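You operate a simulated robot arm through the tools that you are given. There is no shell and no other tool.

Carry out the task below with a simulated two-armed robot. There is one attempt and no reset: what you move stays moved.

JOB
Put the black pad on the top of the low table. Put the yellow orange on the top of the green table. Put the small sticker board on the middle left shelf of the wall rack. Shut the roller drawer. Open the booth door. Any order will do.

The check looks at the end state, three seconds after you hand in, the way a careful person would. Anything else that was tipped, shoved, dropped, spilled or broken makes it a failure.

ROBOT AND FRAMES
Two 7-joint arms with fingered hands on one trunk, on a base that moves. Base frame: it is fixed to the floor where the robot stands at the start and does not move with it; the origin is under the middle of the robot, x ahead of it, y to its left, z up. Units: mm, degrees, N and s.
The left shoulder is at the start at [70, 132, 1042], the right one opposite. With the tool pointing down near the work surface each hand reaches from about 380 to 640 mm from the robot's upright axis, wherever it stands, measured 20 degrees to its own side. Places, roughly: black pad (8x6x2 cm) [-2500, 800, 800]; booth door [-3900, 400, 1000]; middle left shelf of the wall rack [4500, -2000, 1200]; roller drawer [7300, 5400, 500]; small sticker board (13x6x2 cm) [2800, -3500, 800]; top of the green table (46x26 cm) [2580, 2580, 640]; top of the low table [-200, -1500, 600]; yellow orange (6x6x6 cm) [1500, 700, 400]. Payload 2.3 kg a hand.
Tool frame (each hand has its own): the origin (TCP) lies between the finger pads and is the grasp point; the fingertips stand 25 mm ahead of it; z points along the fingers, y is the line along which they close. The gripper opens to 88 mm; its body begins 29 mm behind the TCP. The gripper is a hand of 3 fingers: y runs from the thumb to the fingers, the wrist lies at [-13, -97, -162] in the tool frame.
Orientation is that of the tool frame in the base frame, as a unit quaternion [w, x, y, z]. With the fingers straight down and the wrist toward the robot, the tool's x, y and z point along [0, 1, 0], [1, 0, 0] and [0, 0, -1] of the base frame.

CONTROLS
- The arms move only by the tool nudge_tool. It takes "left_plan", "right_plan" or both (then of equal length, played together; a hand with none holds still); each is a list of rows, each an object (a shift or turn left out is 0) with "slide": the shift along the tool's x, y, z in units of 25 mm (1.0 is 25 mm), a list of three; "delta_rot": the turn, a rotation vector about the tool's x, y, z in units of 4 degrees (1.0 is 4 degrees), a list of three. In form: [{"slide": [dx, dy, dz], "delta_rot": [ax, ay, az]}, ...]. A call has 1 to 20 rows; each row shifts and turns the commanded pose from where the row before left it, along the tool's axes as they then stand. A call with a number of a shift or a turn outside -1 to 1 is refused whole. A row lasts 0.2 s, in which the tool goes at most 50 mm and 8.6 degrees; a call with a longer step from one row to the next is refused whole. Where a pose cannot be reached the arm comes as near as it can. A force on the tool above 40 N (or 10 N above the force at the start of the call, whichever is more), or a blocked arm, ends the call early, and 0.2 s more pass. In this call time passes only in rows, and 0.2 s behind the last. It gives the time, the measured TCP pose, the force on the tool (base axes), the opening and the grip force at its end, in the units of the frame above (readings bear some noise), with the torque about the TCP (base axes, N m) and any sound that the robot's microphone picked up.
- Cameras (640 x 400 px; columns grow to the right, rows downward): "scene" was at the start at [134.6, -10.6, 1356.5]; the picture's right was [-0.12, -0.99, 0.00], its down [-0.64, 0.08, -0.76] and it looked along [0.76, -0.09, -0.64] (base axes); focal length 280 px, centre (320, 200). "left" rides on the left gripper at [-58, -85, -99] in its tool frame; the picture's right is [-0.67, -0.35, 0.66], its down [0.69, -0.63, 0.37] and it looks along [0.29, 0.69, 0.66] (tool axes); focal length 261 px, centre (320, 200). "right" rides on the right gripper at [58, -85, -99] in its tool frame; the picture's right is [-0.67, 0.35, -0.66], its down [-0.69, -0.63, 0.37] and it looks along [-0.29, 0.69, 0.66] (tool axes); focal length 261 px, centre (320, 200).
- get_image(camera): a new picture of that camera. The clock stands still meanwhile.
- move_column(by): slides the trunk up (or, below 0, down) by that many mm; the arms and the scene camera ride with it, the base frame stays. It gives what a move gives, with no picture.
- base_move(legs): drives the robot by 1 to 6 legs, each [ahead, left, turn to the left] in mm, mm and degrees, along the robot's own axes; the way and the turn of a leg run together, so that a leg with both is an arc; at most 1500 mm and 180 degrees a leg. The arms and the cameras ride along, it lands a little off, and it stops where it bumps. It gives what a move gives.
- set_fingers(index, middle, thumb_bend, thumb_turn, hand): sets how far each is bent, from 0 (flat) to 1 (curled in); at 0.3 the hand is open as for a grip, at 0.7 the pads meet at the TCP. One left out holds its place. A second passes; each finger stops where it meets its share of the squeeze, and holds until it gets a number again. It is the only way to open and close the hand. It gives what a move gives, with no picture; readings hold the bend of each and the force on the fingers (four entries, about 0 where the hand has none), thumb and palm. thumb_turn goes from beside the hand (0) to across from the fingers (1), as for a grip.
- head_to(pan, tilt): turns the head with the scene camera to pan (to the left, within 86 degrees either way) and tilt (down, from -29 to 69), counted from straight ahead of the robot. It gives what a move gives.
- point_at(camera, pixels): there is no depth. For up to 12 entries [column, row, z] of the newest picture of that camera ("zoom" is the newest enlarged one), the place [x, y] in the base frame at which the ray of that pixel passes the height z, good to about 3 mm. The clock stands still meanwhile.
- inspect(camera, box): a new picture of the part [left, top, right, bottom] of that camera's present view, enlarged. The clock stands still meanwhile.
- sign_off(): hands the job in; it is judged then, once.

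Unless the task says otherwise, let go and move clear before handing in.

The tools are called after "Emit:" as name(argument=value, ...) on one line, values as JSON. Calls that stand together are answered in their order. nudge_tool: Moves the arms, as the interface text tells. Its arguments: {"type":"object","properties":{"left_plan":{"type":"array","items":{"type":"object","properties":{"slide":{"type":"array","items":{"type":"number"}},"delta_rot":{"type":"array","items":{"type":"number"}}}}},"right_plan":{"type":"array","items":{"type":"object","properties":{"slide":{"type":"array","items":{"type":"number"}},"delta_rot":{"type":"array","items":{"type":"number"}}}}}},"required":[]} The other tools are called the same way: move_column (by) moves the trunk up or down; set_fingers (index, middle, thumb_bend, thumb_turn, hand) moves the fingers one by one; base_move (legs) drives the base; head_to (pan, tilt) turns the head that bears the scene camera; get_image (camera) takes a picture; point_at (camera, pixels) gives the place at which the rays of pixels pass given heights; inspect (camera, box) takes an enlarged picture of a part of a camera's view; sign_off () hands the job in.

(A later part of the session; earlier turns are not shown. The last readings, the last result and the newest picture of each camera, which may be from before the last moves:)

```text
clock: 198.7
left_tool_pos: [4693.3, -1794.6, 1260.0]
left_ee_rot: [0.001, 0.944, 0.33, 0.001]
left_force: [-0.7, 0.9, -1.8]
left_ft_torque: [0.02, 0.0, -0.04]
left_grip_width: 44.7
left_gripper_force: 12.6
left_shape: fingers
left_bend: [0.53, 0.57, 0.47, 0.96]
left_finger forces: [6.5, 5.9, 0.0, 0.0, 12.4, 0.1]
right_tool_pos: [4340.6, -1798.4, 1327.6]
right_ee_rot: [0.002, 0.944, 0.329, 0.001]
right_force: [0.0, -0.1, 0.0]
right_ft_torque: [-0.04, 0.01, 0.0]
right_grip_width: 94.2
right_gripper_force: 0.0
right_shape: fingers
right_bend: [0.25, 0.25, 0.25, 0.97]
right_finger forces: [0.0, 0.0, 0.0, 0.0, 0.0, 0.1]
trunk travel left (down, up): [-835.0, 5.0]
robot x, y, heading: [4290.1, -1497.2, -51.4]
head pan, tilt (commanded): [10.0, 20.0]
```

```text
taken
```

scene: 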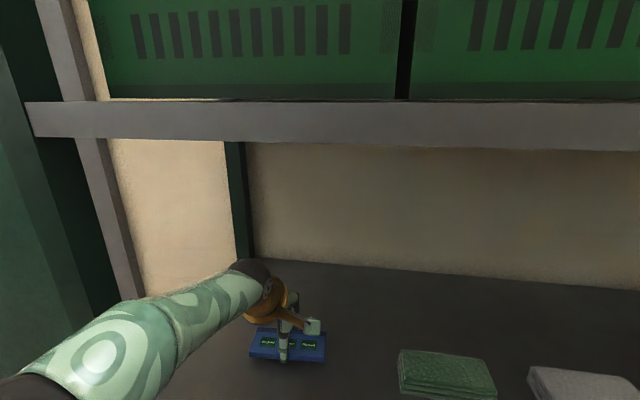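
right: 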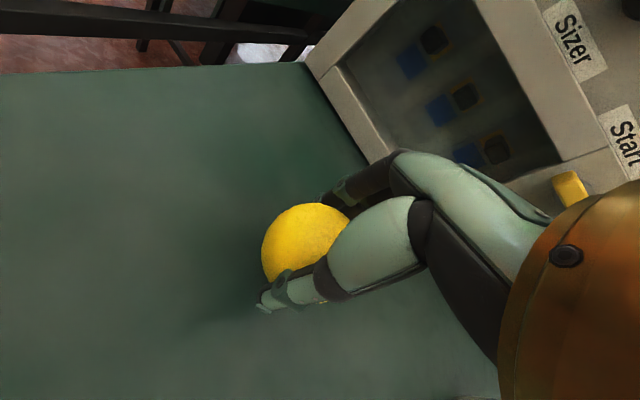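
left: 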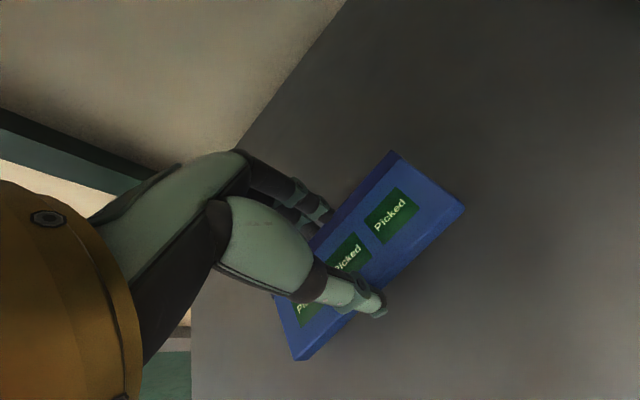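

The board is fully over the free part of the shelf, well clear of the pack at (447,370). I will lower it gently until it touches.

Emit:
nudge_tool(left_plan=[{"slide": [0, 0, 0.4]}, {"slide": [0, 0, 0.4]}])

Emit:
nudge_tool(left_plan=[{"slide": [0, 0, 0.16]}])

Emit:
nudge_tool(left_plan=[{"slide": [0, 0, 0.12]}])

```text
clock: 199.5
left_tool_pos: [4698.0, -1799.6, 1248.7]
left_ee_rot: [0.015, 0.944, 0.329, 0.004]
left_force: [1.6, -0.3, 17.9]
left_ft_torque: [-0.15, -0.25, 0.0]
left_grip_width: 44.8
left_gripper_force: 18.9
left_shape: fingers
left_bend: [0.54, 0.55, 0.47, 0.96]
left_finger forces: [6.4, 17.8, 0.0, 0.0, 13.5, 0.0]
right_tool_pos: [4342.5, -1801.8, 1326.2]
right_ee_rot: [0.002, 0.945, 0.328, 0.0]
right_force: [-0.4, -0.5, 0.0]
right_ft_torque: [-0.01, 0.01, 0.01]
right_grip_width: 94.2
right_gripper_force: 0.0
right_shape: fingers
right_bend: [0.25, 0.25, 0.25, 0.97]
right_finger forces: [0.0, 0.0, 0.0, 0.1, 0.0, 0.1]
trunk travel left (down, up): [-835.0, 5.0]
robot x, y, heading: [4284.8, -1494.4, -51.6]
head pan, tilt (commanded): [10.0, 20.0]
stopped in row 2 (left hand): the force on the tool passed its limit at 43 N (the readings are from after the stop); the commanded pose is now the measured one
```

```text
clock: 200.0
left_tool_pos: [4698.2, -1799.5, 1247.9]
left_ee_rot: [0.021, 0.944, 0.33, 0.006]
left_force: [-0.4, 2.0, 17.7]
left_ft_torque: [-0.05, -0.11, -0.03]
left_grip_width: 45.0
left_gripper_force: 19.5
left_shape: fingers
left_bend: [0.55, 0.56, 0.47, 0.96]
left_finger forces: [5.8, 17.7, 0.0, 0.1, 14.9, 0.0]
right_tool_pos: [4341.2, -1799.3, 1327.1]
right_ee_rot: [0.002, 0.944, 0.329, 0.001]
right_force: [0.0, 0.3, -0.2]
right_ft_torque: [0.03, -0.01, 0.01]
right_grip_width: 94.0
right_gripper_force: 0.0
right_shape: fingers
right_bend: [0.25, 0.25, 0.25, 0.97]
right_finger forces: [0.0, 0.0, 0.0, 0.0, 0.0, 0.0]
trunk travel left (down, up): [-835.0, 5.0]
robot x, y, heading: [4287.8, -1493.5, -51.4]
head pan, tilt (commanded): [10.0, 20.0]
stopped in row 1 (left hand): the force on the tool passed its limit at 41 N (the readings are from after the stop); the commanded pose is now the measured one
```

```text
clock: 200.4
left_tool_pos: [4697.7, -1798.7, 1247.3]
left_ee_rot: [0.025, 0.943, 0.331, 0.006]
left_force: [5.9, -3.5, 37.4]
left_ft_torque: [-0.01, -0.17, -0.01]
left_grip_width: 44.9
left_gripper_force: 26.3
left_shape: fingers
left_bend: [0.54, 0.55, 0.47, 0.96]
left_finger forces: [7.6, 24.7, 0.0, 0.1, 20.4, 0.0]
right_tool_pos: [4338.9, -1798.1, 1327.5]
right_ee_rot: [0.002, 0.944, 0.33, 0.001]
right_force: [0.1, -0.1, -0.9]
right_ft_torque: [0.03, 0.02, 0.03]
right_grip_width: 94.2
right_gripper_force: 0.0
right_shape: fingers
right_bend: [0.25, 0.25, 0.25, 0.97]
right_finger forces: [0.0, 0.1, 0.1, 0.0, 0.0, 0.1]
trunk travel left (down, up): [-835.0, 5.0]
robot x, y, heading: [4285.6, -1496.6, -51.5]
head pan, tilt (commanded): [10.0, 20.0]
```

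The board touched earlier than expected: the shelf is at about 1218, and the force rose to 37 N with a slight tilt. I will lift 4 mm at once to unload it and look.

Emit:
nudge_tool(left_plan=[{"slide": [0, 0, -0.16]}])

Emit:
inspect(camera="left", box=[240, 120, 500, 380])

Emit:
inspect(camera="scene", box=[200, 240, 400, 380])

```text
clock: 200.8
left_tool_pos: [4696.0, -1799.5, 1247.3]
left_ee_rot: [0.018, 0.944, 0.33, 0.005]
left_force: [3.7, -2.6, 26.6]
left_ft_torque: [-0.31, -0.48, -0.01]
left_grip_width: 45.1
left_gripper_force: 22.5
left_shape: fingers
left_bend: [0.54, 0.54, 0.48, 0.96]
left_finger forces: [7.5, 24.5, 0.0, 0.0, 12.7, 0.1]
right_tool_pos: [4341.1, -1799.7, 1327.1]
right_ee_rot: [0.003, 0.945, 0.328, 0.002]
right_force: [-0.5, 0.5, 0.0]
right_ft_torque: [-0.03, 0.01, 0.01]
right_grip_width: 94.1
right_gripper_force: 0.0
right_shape: fingers
right_bend: [0.25, 0.25, 0.25, 0.97]
right_finger forces: [0.0, 0.0, 0.0, 0.0, 0.0, 0.0]
trunk travel left (down, up): [-835.0, 5.0]
robot x, y, heading: [4287.0, -1496.4, -51.2]
head pan, tilt (commanded): [10.0, 20.0]
```

```text
1.54 times, centred on (370, 250) of left
```

zoom: 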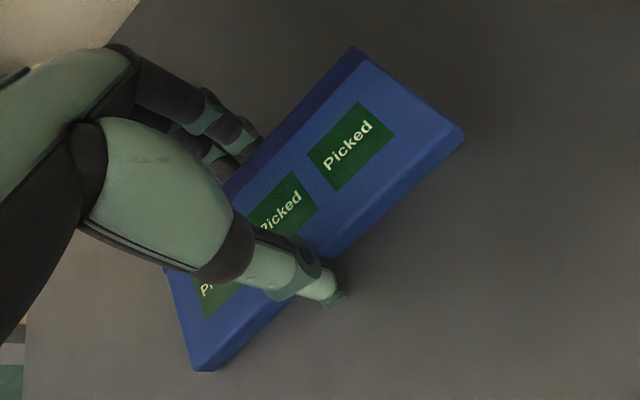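

```text
2.86 times, centred on (300, 310) of scene
```

zoom: 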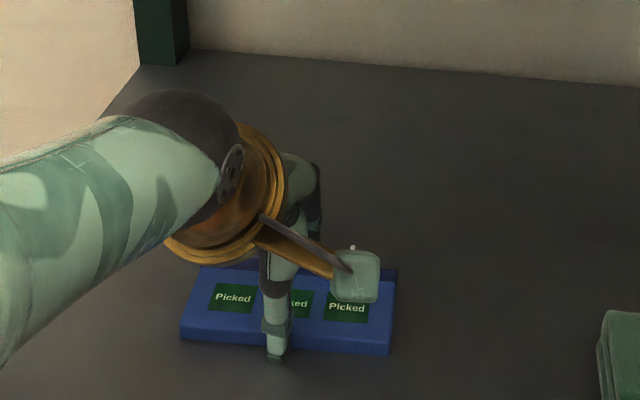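

Still 27 N of downward push, so I will lift a little more in small steps until the load is near zero.

Emit:
nudge_tool(left_plan=[{"slide": [0, 0, -0.16]}])

```text
clock: 201.2
left_tool_pos: [4696.9, -1799.9, 1248.5]
left_ee_rot: [0.015, 0.944, 0.329, 0.004]
left_force: [0.0, 1.0, 7.8]
left_ft_torque: [-0.11, -0.15, 0.01]
left_grip_width: 45.1
left_gripper_force: 17.3
left_shape: fingers
left_bend: [0.54, 0.56, 0.47, 0.96]
left_finger forces: [6.4, 14.8, 0.0, 0.0, 13.5, 0.0]
right_tool_pos: [4342.5, -1801.2, 1326.4]
right_ee_rot: [0.002, 0.945, 0.328, 0.001]
right_force: [0.0, 0.4, -0.3]
right_ft_torque: [0.0, 0.0, 0.03]
right_grip_width: 94.0
right_gripper_force: 0.1
right_shape: fingers
right_bend: [0.25, 0.25, 0.25, 0.97]
right_finger forces: [0.0, 0.0, 0.0, 0.0, 0.0, 0.0]
trunk travel left (down, up): [-835.0, 5.0]
robot x, y, heading: [4289.4, -1497.2, -51.6]
head pan, tilt (commanded): [10.0, 20.0]
```

Load is down to 8 N with the board on the shelf. I will open the fingers slightly to release it.

Emit:
set_fingers(hand="left", index=0.47, middle=0.48, thumb_bend=0.42)

Emit:
inspect(camera="left", box=[240, 120, 500, 380])

```text
clock: 202.2
left_tool_pos: [4700.3, -1802.4, 1251.1]
left_ee_rot: [0.017, 0.943, 0.331, 0.004]
left_force: [-0.7, 1.4, 0.5]
left_ft_torque: [-0.01, 0.02, 0.0]
left_grip_width: 54.2
left_gripper_force: 0.4
left_shape: fingers
left_bend: [0.47, 0.48, 0.41, 0.97]
left_finger forces: [0.0, 0.1, 0.2, 0.0, 0.5, 0.1]
right_tool_pos: [4342.6, -1801.3, 1326.9]
right_ee_rot: [0.0, 0.944, 0.33, 0.0]
right_force: [-0.3, -0.2, 0.2]
right_ft_torque: [-0.01, 0.01, -0.03]
right_grip_width: 94.1
right_gripper_force: 0.1
right_shape: fingers
right_bend: [0.25, 0.25, 0.25, 0.97]
right_finger forces: [0.0, 0.0, 0.1, 0.1, 0.0, 0.0]
trunk travel left (down, up): [-835.0, 5.0]
robot x, y, heading: [4286.7, -1495.8, -51.5]
head pan, tilt (commanded): [10.0, 20.0]
```

```text
1.54 times, centred on (370, 250) of left
```

zoom: 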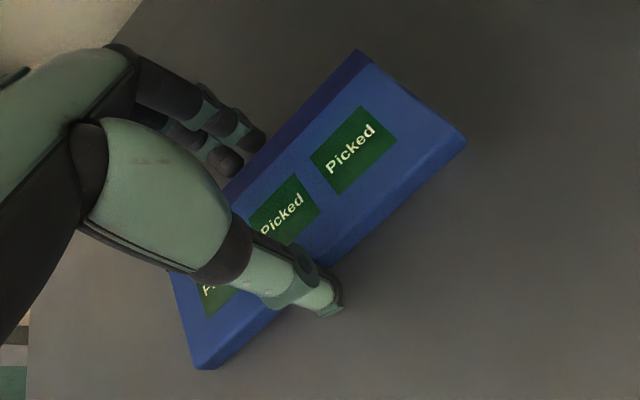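

The board is released and lies on the shelf. I will open fully and lift clear.

Emit:
set_fingers(hand="left", index=0.28, middle=0.28, thumb_bend=0.28)

Emit:
nudge_tool(left_plan=[{"slide": [0, 0, -0.3]}, {"slide": [0, 0, -0.5]}, {"slide": [0, 0, -0.6]}, {"slide": [0, 0, -0.6]}])

Emit:
get_image(camera="left")

Emit:
get_image(camera="scene")

```text
clock: 203.2
left_tool_pos: [4699.4, -1801.3, 1248.6]
left_ee_rot: [0.016, 0.944, 0.33, 0.005]
left_force: [-0.3, -0.5, -0.1]
left_ft_torque: [-0.01, 0.03, -0.02]
left_grip_width: 88.2
left_gripper_force: 0.0
left_shape: fingers
left_bend: [0.28, 0.28, 0.28, 0.97]
left_finger forces: [0.0, 0.0, 0.0, 0.1, 0.0, 0.0]
right_tool_pos: [4343.9, -1802.9, 1326.9]
right_ee_rot: [0.0, 0.944, 0.329, -0.001]
right_force: [0.1, 0.2, -0.3]
right_ft_torque: [-0.02, 0.01, 0.0]
right_grip_width: 94.2
right_gripper_force: 0.0
right_shape: fingers
right_bend: [0.25, 0.25, 0.25, 0.97]
right_finger forces: [0.0, 0.0, 0.0, 0.1, 0.1, 0.1]
trunk travel left (down, up): [-835.0, 5.0]
robot x, y, heading: [4284.4, -1497.8, -51.8]
head pan, tilt (commanded): [10.0, 20.0]
```

```text
clock: 204.2
left_tool_pos: [4699.1, -1799.9, 1299.5]
left_ee_rot: [0.017, 0.944, 0.331, 0.004]
left_force: [0.4, 0.8, 0.0]
left_ft_torque: [0.01, 0.02, 0.06]
left_grip_width: 88.2
left_gripper_force: 0.0
left_shape: fingers
left_bend: [0.28, 0.28, 0.28, 0.97]
left_finger forces: [0.0, 0.0, 0.0, 0.1, 0.1, 0.0]
right_tool_pos: [4344.7, -1803.2, 1326.9]
right_ee_rot: [0.0, 0.945, 0.328, 0.0]
right_force: [-0.3, 0.7, -0.1]
right_ft_torque: [0.0, 0.01, -0.01]
right_grip_width: 94.2
right_gripper_force: 0.0
right_shape: fingers
right_bend: [0.25, 0.25, 0.25, 0.97]
right_finger forces: [0.1, 0.0, 0.1, 0.0, 0.1, 0.0]
trunk travel left (down, up): [-835.0, 5.0]
robot x, y, heading: [4286.5, -1496.3, -51.4]
head pan, tilt (commanded): [10.0, 20.0]
```

```text
taken
```

left: 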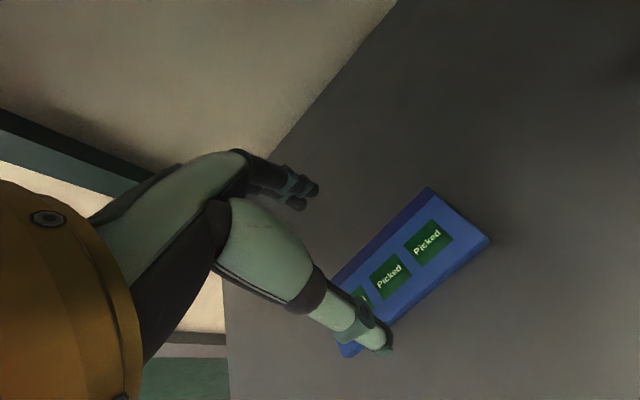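

```text
taken
```

scene: 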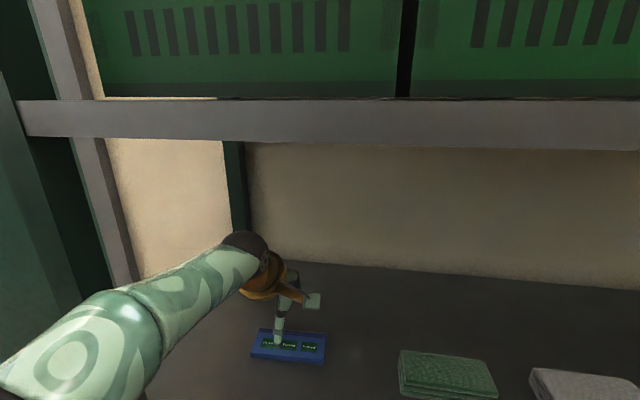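

The board stays flat on the shelf and the hand is clear above it. I will back straight out of the rack and check the shelf.

Emit:
base_move(legs=[[-420, 0, 0]])

Emit:
get_image(camera="scene")

Emit:
inspect(camera="scene", box=[200, 160, 620, 320])

```text
clock: 206.8
left_tool_pos: [4441.5, -1475.3, 1298.8]
left_ee_rot: [0.014, 0.943, 0.331, 0.004]
left_force: [-0.6, -0.2, 0.7]
left_ft_torque: [0.02, 0.01, -0.01]
left_grip_width: 88.2
left_gripper_force: 0.1
left_shape: fingers
left_bend: [0.28, 0.28, 0.28, 0.97]
left_finger forces: [0.0, 0.0, 0.1, 0.0, 0.0, 0.0]
right_tool_pos: [4086.6, -1477.2, 1325.4]
right_ee_rot: [0.0, 0.944, 0.329, -0.002]
right_force: [0.0, 0.1, 0.2]
right_ft_torque: [0.0, 0.03, -0.01]
right_grip_width: 94.0
right_gripper_force: 0.0
right_shape: fingers
right_bend: [0.25, 0.25, 0.25, 0.97]
right_finger forces: [0.0, 0.1, 0.0, 0.1, 0.1, 0.1]
trunk travel left (down, up): [-835.0, 5.0]
robot x, y, heading: [4025.2, -1171.6, -51.6]
head pan, tilt (commanded): [10.0, 20.0]
```

```text
taken
```

scene: 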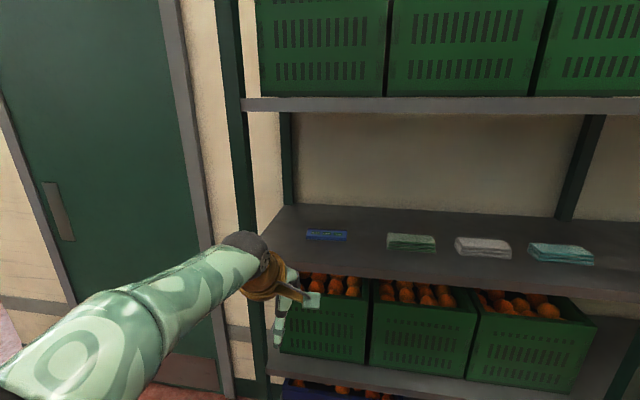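

```text
1.52 times, centred on (410, 240) of scene
```

zoom: 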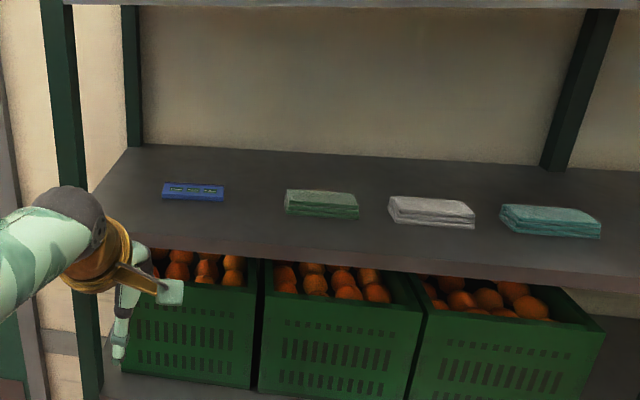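

The sticker board rests flat on the middle left shelf, beside the packs, all undisturbed. Next is the roller drawer: I will tidy the arms, turn left toward it and look.

Emit:
nudge_tool(left_plan=[{"delta_rot": [0.43, 0, 0], "slide": [0, -0.7, 0]}, {"slide": [0, -0.7, 0]}, {"slide": [0, -0.7, 0]}, {"slide": [0, -0.7, 0]}, {"slide": [0, 0, 0]}, {"slide": [0, 0, 0]}, {"slide": [0, 0, 0]}, {"slide": [0, 0, 0]}], right_plan=[{"slide": [0, 0.6, 0]}, {"slide": [0, 0.6, 0]}, {"slide": [0, 0.6, 0]}, {"slide": [0, 0.6, 0]}, {"slide": [0, 0.6, 0]}, {"slide": [0, 0.6, 0]}, {"slide": [0, 0.6, 0]}, {"slide": [0, 0.6, 0]}])

Emit:
base_move(legs=[[-150, 0, 0], [0, 0, 112]])

Emit:
head_to(pan=0, tilt=15)

Emit:
get_image(camera="scene")

```text
clock: 208.6
left_tool_pos: [4398.0, -1419.8, 1293.2]
left_ee_rot: [-0.012, 0.944, 0.33, -0.005]
left_force: [0.0, 0.3, -0.5]
left_ft_torque: [0.0, -0.02, -0.04]
left_grip_width: 88.3
left_gripper_force: 0.1
left_shape: fingers
left_bend: [0.28, 0.28, 0.28, 0.97]
left_finger forces: [0.0, 0.0, 0.0, 0.0, 0.0, 0.1]
left hand out of reach, approached as far as the arm can: row 4
right_tool_pos: [4160.1, -1569.3, 1325.7]
right_ee_rot: [0.0, 0.944, 0.331, -0.001]
right_force: [-0.6, 0.1, -0.8]
right_ft_torque: [0.0, -0.01, 0.02]
right_grip_width: 94.1
right_gripper_force: 0.1
right_shape: fingers
right_bend: [0.25, 0.25, 0.25, 0.97]
right_finger forces: [0.0, 0.1, 0.0, 0.1, 0.0, 0.0]
trunk travel left (down, up): [-835.0, 5.0]
robot x, y, heading: [4030.9, -1169.2, -51.3]
head pan, tilt (commanded): [10.0, 20.0]
```

```text
clock: 214.7
left_tool_pos: [4028.5, -616.9, 1293.3]
left_ee_rot: [-0.002, 0.254, 0.967, -0.012]
left_force: [-0.1, -0.1, 0.4]
left_ft_torque: [0.0, 0.03, 0.0]
left_grip_width: 88.1
left_gripper_force: 0.0
left_shape: fingers
left_bend: [0.28, 0.28, 0.28, 0.97]
left_finger forces: [0.0, 0.0, 0.1, 0.0, 0.0, 0.1]
right_tool_pos: [4255.6, -779.7, 1326.3]
right_ee_rot: [0.0, 0.254, 0.967, 0.0]
right_force: [0.1, 0.0, 0.0]
right_ft_torque: [0.04, -0.01, 0.01]
right_grip_width: 94.1
right_gripper_force: 0.1
right_shape: fingers
right_bend: [0.25, 0.25, 0.25, 0.97]
right_finger forces: [0.1, 0.0, 0.0, 0.0, 0.0, 0.0]
trunk travel left (down, up): [-835.0, 5.0]
robot x, y, heading: [3933.8, -1050.1, 60.7]
head pan, tilt (commanded): [10.0, 20.0]
```

```text
clock: 215.4
left_tool_pos: [4027.5, -615.6, 1293.1]
left_ee_rot: [-0.002, 0.253, 0.967, -0.012]
left_force: [0.1, -0.1, 0.5]
left_ft_torque: [-0.04, -0.01, -0.02]
left_grip_width: 88.4
left_gripper_force: 0.1
left_shape: fingers
left_bend: [0.28, 0.28, 0.28, 0.97]
left_finger forces: [0.0, 0.0, 0.0, 0.1, 0.1, 0.0]
right_tool_pos: [4255.6, -779.6, 1326.4]
right_ee_rot: [0.0, 0.254, 0.967, 0.0]
right_force: [0.1, 0.2, -0.3]
right_ft_torque: [0.02, -0.02, 0.05]
right_grip_width: 94.0
right_gripper_force: 0.0
right_shape: fingers
right_bend: [0.25, 0.25, 0.25, 0.97]
right_finger forces: [0.1, 0.1, 0.0, 0.0, 0.0, 0.1]
trunk travel left (down, up): [-835.0, 5.0]
robot x, y, heading: [3936.5, -1046.6, 60.5]
head pan, tilt (commanded): [0.0, 15.0]
```

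```text
taken
```

scene: 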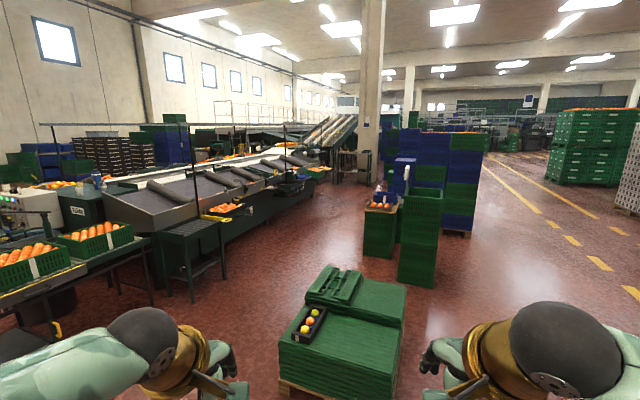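

From here the drawer's place projects near pixel (311,169), at the far right end of the machine. I will zoom in there and measure the aisle.

Emit:
inspect(camera="scene", box=[240, 120, 420, 230])

Emit:
point_at(camera="scene", pixels=[[280, 385, 0], [305, 310, 0], [395, 385, 0], [398, 285, 0], [365, 255, 0], [220, 275, 0], [170, 300, 0], [330, 190, 0], [345, 185, 0], [375, 182, 0], [310, 169, 500]])

```text
3.56 times, centred on (330, 175) of scene
```

zoom: 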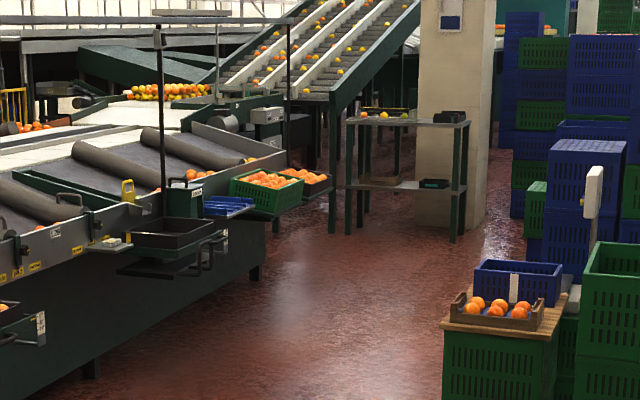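

```text
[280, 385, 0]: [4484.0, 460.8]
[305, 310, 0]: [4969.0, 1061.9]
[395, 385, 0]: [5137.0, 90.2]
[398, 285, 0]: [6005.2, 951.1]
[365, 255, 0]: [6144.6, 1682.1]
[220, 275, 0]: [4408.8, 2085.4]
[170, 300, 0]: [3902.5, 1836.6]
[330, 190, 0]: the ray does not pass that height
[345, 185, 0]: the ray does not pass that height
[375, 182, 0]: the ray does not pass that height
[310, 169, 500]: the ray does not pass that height
```

The aisle between the machine and the crate stacks is open, passing the low green pallet's corners (4484,461) and (4969,1062). I will drive along its middle to about (5700,2350) and look again.

Emit:
base_move(legs=[[832, 405, 0], [831, 405, 0], [990, -187, 0], [1171, -486, 0], [0, 0, -22]])

Emit:
get_image(camera="scene")

```text
clock: 236.7
left_tool_pos: [5917.8, 2750.3, 1294.0]
left_ee_rot: [-0.005, 0.428, 0.904, -0.012]
left_force: [0.3, 0.2, 0.4]
left_ft_torque: [0.0, -0.02, -0.01]
left_grip_width: 88.3
left_gripper_force: 0.2
left_shape: fingers
left_bend: [0.28, 0.28, 0.28, 0.97]
left_finger forces: [0.1, 0.1, 0.0, 0.0, 0.0, 0.0]
right_tool_pos: [6070.6, 2515.2, 1326.9]
right_ee_rot: [0.0, 0.429, 0.903, 0.0]
right_force: [0.3, 0.1, 1.0]
right_ft_torque: [-0.01, -0.02, 0.04]
right_grip_width: 94.1
right_gripper_force: 0.0
right_shape: fingers
right_bend: [0.25, 0.25, 0.25, 0.97]
right_finger forces: [0.0, 0.1, 0.1, 0.0, 0.0, 0.0]
trunk travel left (down, up): [-835.0, 5.0]
robot x, y, heading: [5674.9, 2378.7, 39.4]
head pan, tilt (commanded): [0.0, 15.0]
```

```text
taken
```

scene: 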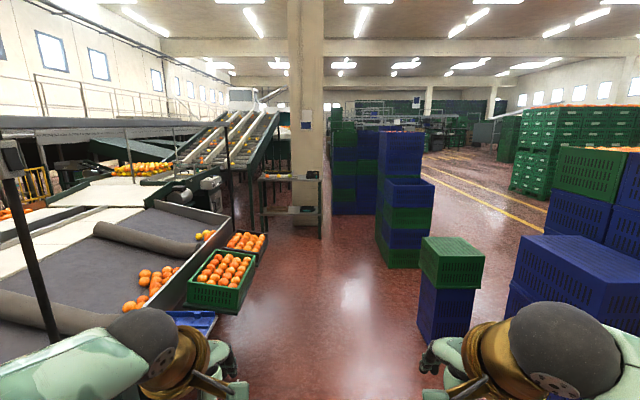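

I am beside the machine's side with a clear aisle ahead; the drawer should lie near (199,216), hidden behind the orange crates. I will zoom and measure the aisle for the next leg.

Emit:
inspect(camera="scene", box=[150, 150, 350, 280])

Emit:
point_at(camera="scene", pixels=[[262, 235, 0], [320, 238, 0], [240, 312, 0], [378, 265, 0], [420, 335, 0], [335, 213, 0], [255, 230, 0], [245, 285, 400]])

```text
3.08 times, centred on (250, 215) of scene
```

zoom: 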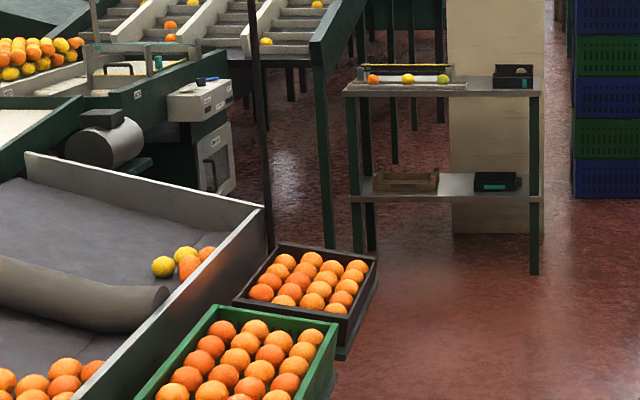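

```text
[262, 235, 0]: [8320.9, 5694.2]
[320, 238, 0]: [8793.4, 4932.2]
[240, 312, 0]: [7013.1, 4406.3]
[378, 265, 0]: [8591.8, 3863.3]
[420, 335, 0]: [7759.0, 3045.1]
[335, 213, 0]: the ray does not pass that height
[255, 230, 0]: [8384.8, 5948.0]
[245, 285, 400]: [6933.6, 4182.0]
```

A cabinet with a white box shows at zoom (212,150), i.e. scene (215,198), close to where the drawer should be. A closer look.

Emit:
inspect(camera="scene", box=[190, 165, 250, 220])

```text
7.27 times, centred on (220, 192) of scene
```

zoom: 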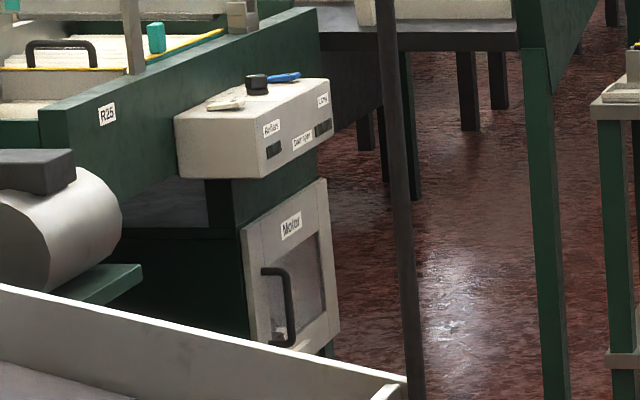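

There is a grey box labelled "Roller" and another label on the machine's end, above a "Motor" cabinet. I will drive on to about (7800,4300), where the floor is open, and turn to face it.

Emit:
base_move(legs=[[820, -45, 0], [821, -46, 0], [1222, 226, 0], [0, 0, 70]])

Emit:
get_image(camera="scene")

```text
clock: 254.0
left_tool_pos: [7539.7, 4659.0, 1293.9]
left_ee_rot: [0.003, -0.167, 0.986, -0.012]
left_force: [0.3, -0.3, -0.3]
left_ft_torque: [-0.01, 0.02, 0.04]
left_grip_width: 88.2
left_gripper_force: 0.1
left_shape: fingers
left_bend: [0.28, 0.28, 0.28, 0.97]
left_finger forces: [0.1, 0.0, 0.0, 0.0, 0.0, 0.0]
right_tool_pos: [7813.1, 4721.8, 1328.1]
right_ee_rot: [0.0, -0.166, 0.986, 0.0]
right_force: [0.0, -0.1, -0.4]
right_ft_torque: [-0.03, 0.02, 0.0]
right_grip_width: 94.2
right_gripper_force: 0.0
right_shape: fingers
right_bend: [0.25, 0.25, 0.25, 0.97]
right_finger forces: [0.0, 0.0, 0.0, 0.0, 0.0, 0.0]
trunk travel left (down, up): [-835.0, 5.0]
robot x, y, heading: [7805.0, 4303.3, 109.2]
head pan, tilt (commanded): [0.0, 15.0]
```

```text
taken
```

scene: 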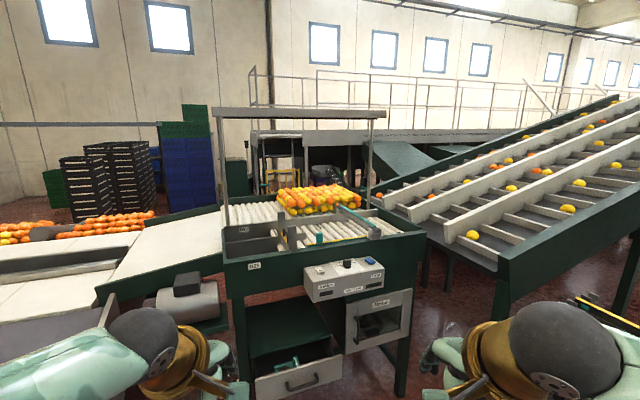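

There it is: an open drawer at (300,375) with tools inside, under the roller table's end. I will zoom in and measure it.

Emit:
inspect(camera="scene", box=[210, 250, 430, 400])

Emit:
head_to(pan=5, tilt=35)

Emit:
get_image(camera="scene")

```text
2.67 times, centred on (320, 325) of scene
```

zoom: 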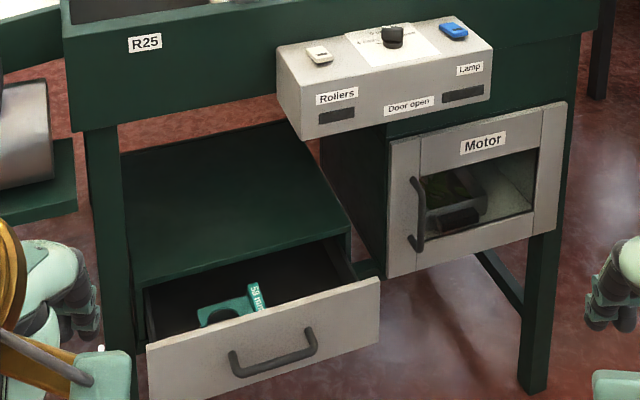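

```text
clock: 254.8
left_tool_pos: [7538.8, 4659.0, 1293.4]
left_ee_rot: [0.003, -0.166, 0.986, -0.013]
left_force: [-0.5, -0.3, 0.5]
left_ft_torque: [0.01, 0.0, 0.0]
left_grip_width: 88.6
left_gripper_force: 0.1
left_shape: fingers
left_bend: [0.28, 0.28, 0.28, 0.97]
left_finger forces: [0.1, 0.0, 0.0, 0.0, 0.0, 0.0]
right_tool_pos: [7811.8, 4722.2, 1326.2]
right_ee_rot: [0.0, -0.166, 0.986, -0.001]
right_force: [0.2, -0.1, 0.1]
right_ft_torque: [-0.01, 0.03, -0.01]
right_grip_width: 94.4
right_gripper_force: 0.0
right_shape: fingers
right_bend: [0.25, 0.25, 0.25, 0.97]
right_finger forces: [0.0, 0.0, 0.0, 0.0, 0.1, 0.1]
trunk travel left (down, up): [-835.0, 5.0]
robot x, y, heading: [7805.8, 4302.9, 109.2]
head pan, tilt (commanded): [5.0, 35.0]
```

```text
taken
```

scene: 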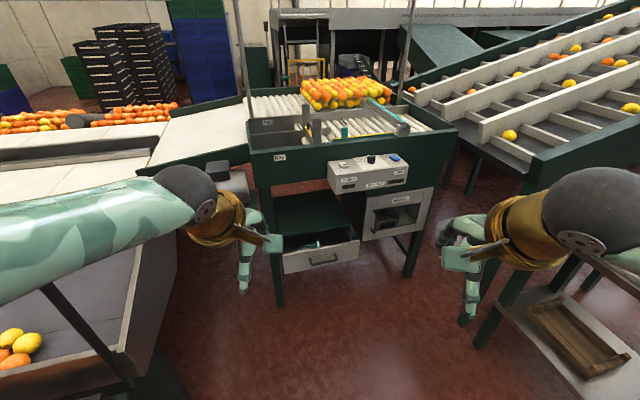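

The drawer's face spans (283,252)–(360,240). I will measure the table's legs and the drawer face from here.

Emit:
inspect(camera="scene", box=[240, 140, 440, 310])

Emit:
point_at(camera="scene", pixels=[[280, 305, 0], [411, 276, 0], [284, 254, 560], [360, 240, 560], [284, 275, 450], [358, 264, 450], [322, 256, 500], [345, 228, 560], [275, 240, 560], [366, 242, 450], [425, 225, 450]])

```text
2.35 times, centred on (340, 225) of scene
```

zoom: 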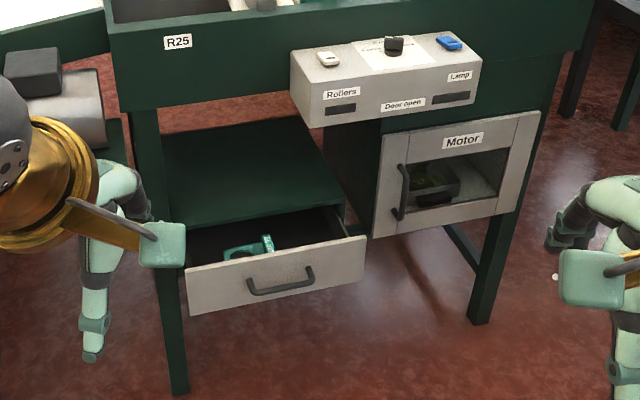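

```text
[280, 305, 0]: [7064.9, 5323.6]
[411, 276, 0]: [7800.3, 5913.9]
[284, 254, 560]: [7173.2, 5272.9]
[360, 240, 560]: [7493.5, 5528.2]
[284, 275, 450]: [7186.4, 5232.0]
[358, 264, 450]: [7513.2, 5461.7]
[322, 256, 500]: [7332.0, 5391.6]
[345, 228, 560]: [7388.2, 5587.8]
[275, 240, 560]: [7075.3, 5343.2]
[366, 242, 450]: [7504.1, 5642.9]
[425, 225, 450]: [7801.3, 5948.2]
```

The drawer face stands about 110 mm proud of the table's front line, so it must be pushed about 95 mm along heading 129°. I will measure the wing on my left and the shelf on my right before closing in.

Emit:
point_at(camera="scene", pixels=[[175, 232, 750], [135, 330, 750], [150, 395, 400], [175, 300, 400], [470, 300, 750], [475, 345, 0], [590, 395, 0], [480, 325, 100]])

Emit:
head_to(pan=60, tilt=45)

Emit:
get_image(camera="scene")

Emit:
head_to(pan=-60, tilt=45)

Emit:
get_image(camera="scene")

```text
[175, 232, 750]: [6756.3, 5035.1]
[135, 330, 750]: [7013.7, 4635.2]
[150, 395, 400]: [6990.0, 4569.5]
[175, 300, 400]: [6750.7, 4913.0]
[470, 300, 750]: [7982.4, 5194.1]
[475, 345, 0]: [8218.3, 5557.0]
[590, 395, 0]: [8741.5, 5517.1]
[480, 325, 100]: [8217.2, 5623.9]
```

```text
clock: 256.0
left_tool_pos: [7538.7, 4659.1, 1294.4]
left_ee_rot: [0.002, -0.167, 0.986, -0.012]
left_force: [-0.6, -1.0, 0.0]
left_ft_torque: [-0.03, 0.0, 0.01]
left_grip_width: 88.2
left_gripper_force: 0.1
left_shape: fingers
left_bend: [0.28, 0.28, 0.28, 0.97]
left_finger forces: [0.0, 0.0, 0.0, 0.0, 0.1, 0.0]
right_tool_pos: [7812.6, 4721.1, 1326.6]
right_ee_rot: [0.0, -0.166, 0.986, -0.001]
right_force: [-0.1, 0.4, 0.4]
right_ft_torque: [0.01, 0.01, 0.0]
right_grip_width: 94.3
right_gripper_force: 0.0
right_shape: fingers
right_bend: [0.25, 0.25, 0.25, 0.97]
right_finger forces: [0.1, 0.1, 0.1, 0.0, 0.0, 0.1]
trunk travel left (down, up): [-835.0, 5.0]
robot x, y, heading: [7804.9, 4300.5, 109.0]
head pan, tilt (commanded): [60.0, 45.0]
```

```text
taken
```

scene: 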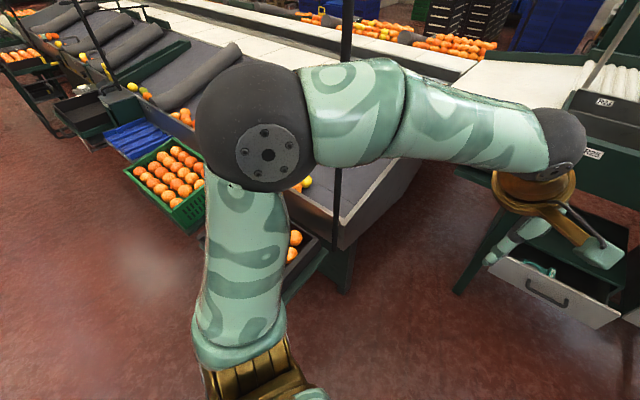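

```text
clock: 258.0
left_tool_pos: [7539.3, 4658.8, 1293.2]
left_ee_rot: [0.003, -0.167, 0.986, -0.012]
left_force: [0.2, 0.7, -0.5]
left_ft_torque: [-0.02, -0.06, 0.0]
left_grip_width: 88.0
left_gripper_force: 0.1
left_shape: fingers
left_bend: [0.28, 0.28, 0.28, 0.97]
left_finger forces: [0.0, 0.0, 0.0, 0.1, 0.1, 0.0]
right_tool_pos: [7812.8, 4720.4, 1326.4]
right_ee_rot: [0.001, -0.166, 0.986, 0.001]
right_force: [0.5, 0.2, 0.9]
right_ft_torque: [0.04, 0.02, -0.01]
right_grip_width: 94.1
right_gripper_force: 0.2
right_shape: fingers
right_bend: [0.25, 0.25, 0.25, 0.97]
right_finger forces: [0.0, 0.0, 0.0, 0.0, 0.0, 0.0]
trunk travel left (down, up): [-835.0, 5.0]
robot x, y, heading: [7805.5, 4302.7, 109.2]
head pan, tilt (commanded): [-60.0, 45.0]
```

```text
taken
```

scene: 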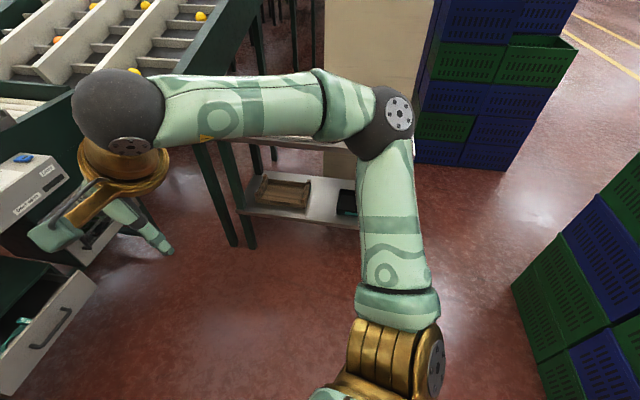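

The wing is about 450 mm left of the table's left leg and the shelf well to the right, so there is room. I will draw the right hand in, then drive to stand square in front of the drawer at about (7744,4894).

Emit:
nudge_tool(right_plan=[{"slide": [0, -0.6, 0]}, {"slide": [0, -0.6, 0]}, {"slide": [0, -0.6, 0]}, {"slide": [0, -0.6, 0]}, {"slide": [0, -0.6, 0]}, {"slide": [0, -0.6, 0]}, {"slide": [0, -0.6, 0]}, {"slide": [0, -0.6, 0]}])

Emit:
base_move(legs=[[579, -137, 0], [0, 0, 19.5]])

Emit:
head_to(pan=5, tilt=50)

Emit:
get_image(camera="scene")

```text
clock: 259.8
left_tool_pos: [7538.8, 4658.1, 1292.7]
left_ee_rot: [0.003, -0.167, 0.986, -0.012]
left_force: [0.6, 0.0, -0.1]
left_ft_torque: [-0.02, -0.01, -0.01]
left_grip_width: 88.5
left_gripper_force: 0.1
left_shape: fingers
left_bend: [0.28, 0.28, 0.28, 0.97]
left_finger forces: [0.0, 0.0, 0.0, 0.0, 0.0, 0.0]
right_tool_pos: [7852.6, 4606.9, 1326.9]
right_ee_rot: [-0.001, -0.166, 0.986, 0.0]
right_force: [0.4, -0.6, 0.6]
right_ft_torque: [0.01, 0.01, 0.01]
right_grip_width: 94.0
right_gripper_force: 0.0
right_shape: fingers
right_bend: [0.25, 0.25, 0.25, 0.97]
right_finger forces: [0.1, 0.1, 0.0, 0.0, 0.0, 0.0]
trunk travel left (down, up): [-835.0, 5.0]
robot x, y, heading: [7806.9, 4300.5, 109.1]
head pan, tilt (commanded): [-60.0, 45.0]
```

```text
clock: 264.2
left_tool_pos: [7376.0, 5133.3, 1292.6]
left_ee_rot: [0.004, -0.331, 0.944, -0.012]
left_force: [0.2, 0.3, 0.6]
left_ft_torque: [-0.02, -0.01, 0.01]
left_grip_width: 88.2
left_gripper_force: 0.1
left_shape: fingers
left_bend: [0.28, 0.28, 0.28, 0.97]
left_finger forces: [0.0, 0.1, 0.0, 0.0, 0.0, 0.0]
right_tool_pos: [7688.2, 5189.2, 1326.7]
right_ee_rot: [-0.001, -0.332, 0.943, 0.0]
right_force: [-0.4, -1.0, 0.1]
right_ft_torque: [0.01, 0.03, -0.02]
right_grip_width: 94.2
right_gripper_force: 0.0
right_shape: fingers
right_bend: [0.25, 0.25, 0.25, 0.97]
right_finger forces: [0.1, 0.0, 0.0, 0.0, 0.0, 0.1]
trunk travel left (down, up): [-835.0, 5.0]
robot x, y, heading: [7743.7, 4881.1, 128.5]
head pan, tilt (commanded): [-60.0, 45.0]
```

```text
clock: 265.6
left_tool_pos: [7376.5, 5132.9, 1294.2]
left_ee_rot: [0.004, -0.331, 0.944, -0.011]
left_force: [-0.3, -1.0, -0.2]
left_ft_torque: [0.03, -0.01, 0.0]
left_grip_width: 88.5
left_gripper_force: 0.0
left_shape: fingers
left_bend: [0.28, 0.28, 0.28, 0.97]
left_finger forces: [0.1, 0.0, 0.0, 0.0, 0.0, 0.0]
right_tool_pos: [7688.5, 5189.5, 1326.3]
right_ee_rot: [0.0, -0.332, 0.943, 0.001]
right_force: [-0.4, 1.3, 0.0]
right_ft_torque: [0.01, -0.01, 0.02]
right_grip_width: 94.3
right_gripper_force: 0.1
right_shape: fingers
right_bend: [0.25, 0.25, 0.25, 0.97]
right_finger forces: [0.0, 0.1, 0.1, 0.0, 0.0, 0.1]
trunk travel left (down, up): [-835.0, 5.0]
robot x, y, heading: [7744.9, 4883.1, 128.8]
head pan, tilt (commanded): [5.0, 50.0]
```

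```text
taken
```

scene: 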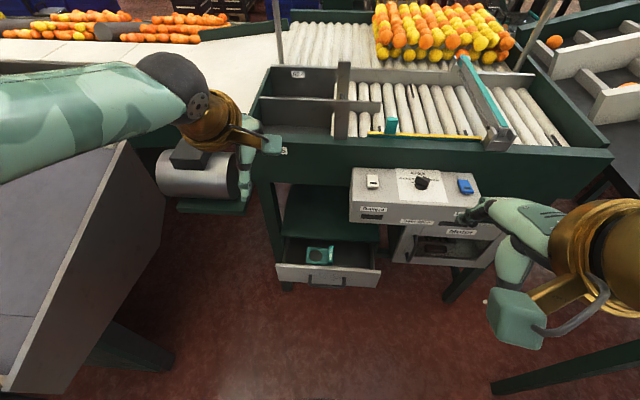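

The drawer is right in front, its face spanning (277,265)–(381,287). I will zoom and re-measure its face.

Emit:
inspect(camera="scene", box=[250, 180, 410, 300])

Emit:
point_at(camera="scene", pixels=[[278, 265, 560], [381, 270, 560], [278, 265, 540], [381, 270, 540], [277, 279, 430], [379, 287, 430], [328, 278, 490], [286, 290, 0], [448, 300, 0], [282, 236, 560], [375, 241, 560], [350, 222, 760]])

```text
3.33 times, centred on (330, 240) of scene
```

zoom: 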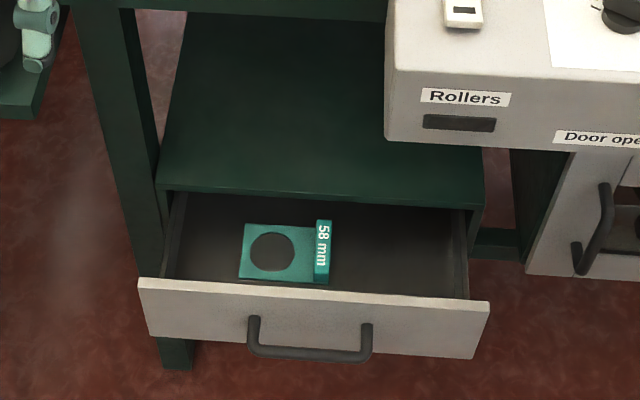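

```text
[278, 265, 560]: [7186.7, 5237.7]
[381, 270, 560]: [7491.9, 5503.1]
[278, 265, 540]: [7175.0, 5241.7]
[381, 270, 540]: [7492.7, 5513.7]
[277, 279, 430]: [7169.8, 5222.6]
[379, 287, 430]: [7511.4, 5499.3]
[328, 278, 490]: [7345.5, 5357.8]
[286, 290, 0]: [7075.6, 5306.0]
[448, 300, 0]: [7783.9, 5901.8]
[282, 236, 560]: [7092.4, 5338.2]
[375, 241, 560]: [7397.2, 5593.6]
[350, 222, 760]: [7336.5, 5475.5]
```

The drawer face spans roughly z = 430–560 and stands about 128 mm out; the green box front is at about -8, so it needs about 115 mm of push. I will curl the left fingers, lower the trunk 400 mm, and bring the left hand down in front of the face's left part.

Emit:
set_fingers(hand="left", index=0.75, middle=0.75, thumb_bend=0.5)

Emit:
move_column(by=-400)

Emit:
nudge_tool(left_plan=[{"slide": [0, -0.3, 1], "delta_rot": [-0.35, 0, 0]}, {"slide": [0, -0.3, 1]}, {"slide": [0, -0.3, 1]}, {"slide": [0, -0.3, 1]}, {"slide": [0, -0.3, 1]}, {"slide": [0, -0.3, 1]}, {"slide": [0, -0.3, 1]}, {"slide": [0, 0, 1]}, {"slide": [0, 0, 1]}, {"slide": [0, 0, 1]}])

Emit:
get_image(camera="scene")

```text
clock: 266.6
left_tool_pos: [7376.4, 5132.3, 1293.9]
left_ee_rot: [0.005, -0.332, 0.943, -0.011]
left_force: [-0.2, 0.8, 0.0]
left_ft_torque: [-0.01, -0.01, 0.01]
left_grip_width: 12.2
left_gripper_force: 0.0
left_shape: fingers
left_bend: [0.75, 0.75, 0.5, 0.97]
left_finger forces: [0.1, 0.1, 0.0, 0.1, 0.0, 0.0]
right_tool_pos: [7689.0, 5189.3, 1327.0]
right_ee_rot: [0.0, -0.332, 0.943, 0.001]
right_force: [-1.0, -0.3, -0.6]
right_ft_torque: [0.04, 0.0, 0.01]
right_grip_width: 94.2
right_gripper_force: 0.1
right_shape: fingers
right_bend: [0.25, 0.25, 0.25, 0.97]
right_finger forces: [0.0, 0.0, 0.0, 0.1, 0.1, 0.0]
trunk travel left (down, up): [-835.0, 5.0]
robot x, y, heading: [7745.1, 4883.2, 128.7]
head pan, tilt (commanded): [5.0, 50.0]
```

```text
clock: 270.4
left_tool_pos: [7377.1, 5133.0, 893.7]
left_ee_rot: [0.005, -0.331, 0.944, -0.011]
left_force: [-0.2, 1.1, -0.3]
left_ft_torque: [0.0, 0.01, 0.02]
left_grip_width: 12.4
left_gripper_force: 0.1
left_shape: fingers
left_bend: [0.75, 0.75, 0.5, 0.97]
left_finger forces: [0.0, 0.1, 0.0, 0.0, 0.0, 0.0]
right_tool_pos: [7688.9, 5188.8, 928.4]
right_ee_rot: [0.0, -0.331, 0.943, 0.001]
right_force: [0.4, 0.1, -0.4]
right_ft_torque: [-0.03, 0.02, 0.03]
right_grip_width: 94.2
right_gripper_force: 0.0
right_shape: fingers
right_bend: [0.25, 0.25, 0.25, 0.97]
right_finger forces: [0.1, 0.0, 0.1, 0.1, 0.0, 0.0]
trunk travel left (down, up): [-435.0, 405.0]
robot x, y, heading: [7746.3, 4883.9, 128.8]
head pan, tilt (commanded): [5.0, 50.0]
```

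```text
clock: 272.6
left_tool_pos: [7409.1, 5091.2, 641.9]
left_ee_rot: [-0.002, -0.332, 0.943, 0.0]
left_force: [-0.9, 0.3, -0.7]
left_ft_torque: [-0.01, -0.03, 0.01]
left_grip_width: 12.3
left_gripper_force: 0.0
left_shape: fingers
left_bend: [0.75, 0.75, 0.5, 0.97]
left_finger forces: [0.0, 0.0, 0.0, 0.0, 0.0, 0.0]
right_tool_pos: [7688.0, 5188.8, 927.2]
right_ee_rot: [0.0, -0.332, 0.943, 0.0]
right_force: [0.9, 0.0, 0.9]
right_ft_torque: [0.0, 0.02, 0.01]
right_grip_width: 93.8
right_gripper_force: 0.1
right_shape: fingers
right_bend: [0.25, 0.25, 0.25, 0.97]
right_finger forces: [0.0, 0.0, 0.1, 0.1, 0.0, 0.0]
trunk travel left (down, up): [-435.0, 405.0]
robot x, y, heading: [7749.3, 4883.4, 128.8]
head pan, tilt (commanded): [5.0, 50.0]
```

```text
taken
```

scene: 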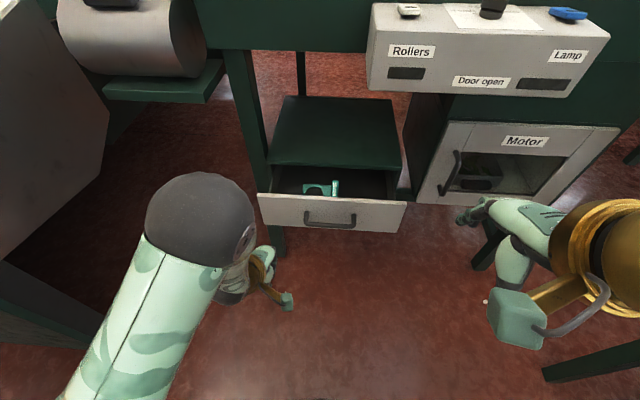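

The left fist is in front of the drawer with free space around. I will lower it to about z = 480 and drive the base 190 mm ahead to bring it close to the face.

Emit:
nudge_tool(left_plan=[{"slide": [0, 0, 1]}, {"slide": [0, 0, 1]}, {"slide": [0, 0, 1]}, {"slide": [0, 0, 1]}, {"slide": [0, 0, 1]}, {"slide": [0, 0, 1]}, {"slide": [0, 0, 0.4]}])

Emit:
base_move(legs=[[150, 0, 0]])

Emit:
get_image(camera="scene")

Emit:
get_image(camera="left")

```text
clock: 274.2
left_tool_pos: [7409.5, 5091.2, 483.4]
left_ee_rot: [0.001, -0.331, 0.943, 0.0]
left_force: [0.3, -0.3, 0.7]
left_ft_torque: [0.02, -0.02, 0.02]
left_grip_width: 12.3
left_gripper_force: 0.1
left_shape: fingers
left_bend: [0.75, 0.75, 0.5, 0.97]
left_finger forces: [0.0, 0.0, 0.0, 0.0, 0.0, 0.1]
right_tool_pos: [7687.9, 5188.9, 926.4]
right_ee_rot: [0.0, -0.331, 0.944, 0.0]
right_force: [0.4, -0.8, -0.5]
right_ft_torque: [0.01, -0.01, 0.04]
right_grip_width: 94.1
right_gripper_force: 0.1
right_shape: fingers
right_bend: [0.25, 0.25, 0.25, 0.97]
right_finger forces: [0.1, 0.0, 0.0, 0.0, 0.0, 0.0]
trunk travel left (down, up): [-435.0, 405.0]
robot x, y, heading: [7747.1, 4882.6, 128.9]
head pan, tilt (commanded): [5.0, 50.0]
```

```text
clock: 275.6
left_tool_pos: [7316.0, 5209.2, 484.3]
left_ee_rot: [0.001, -0.332, 0.943, 0.0]
left_force: [-0.1, 0.4, 0.0]
left_ft_torque: [-0.03, -0.01, 0.01]
left_grip_width: 12.1
left_gripper_force: 0.0
left_shape: fingers
left_bend: [0.75, 0.75, 0.5, 0.97]
left_finger forces: [0.0, 0.0, 0.0, 0.0, 0.1, 0.1]
right_tool_pos: [7594.7, 5306.7, 927.3]
right_ee_rot: [0.0, -0.33, 0.944, 0.0]
right_force: [-1.2, 0.0, -0.1]
right_ft_torque: [0.01, -0.01, 0.05]
right_grip_width: 94.2
right_gripper_force: 0.1
right_shape: fingers
right_bend: [0.25, 0.25, 0.25, 0.97]
right_finger forces: [0.1, 0.1, 0.0, 0.0, 0.1, 0.0]
trunk travel left (down, up): [-435.0, 405.0]
robot x, y, heading: [7649.7, 5003.3, 128.9]
head pan, tilt (commanded): [5.0, 50.0]
```

```text
taken
```

scene: 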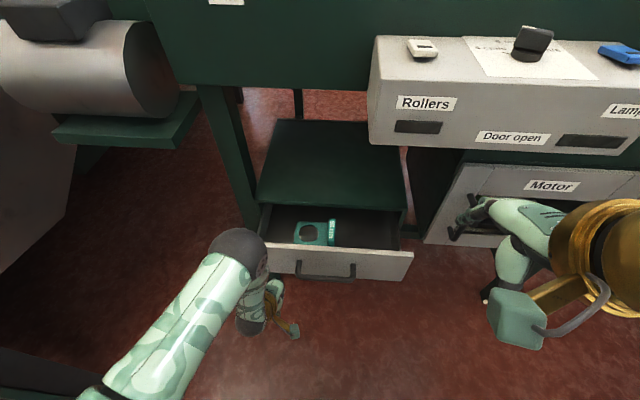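

```text
taken
```

left: 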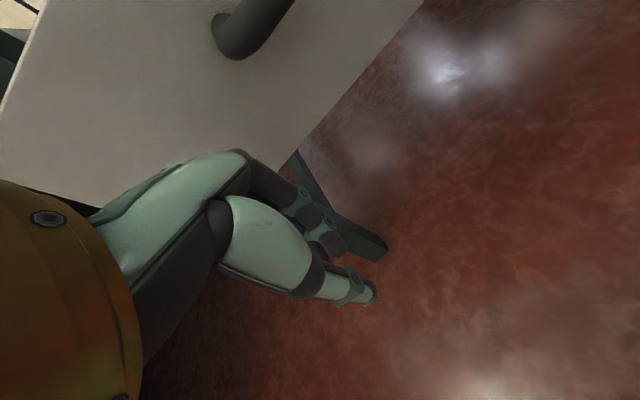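

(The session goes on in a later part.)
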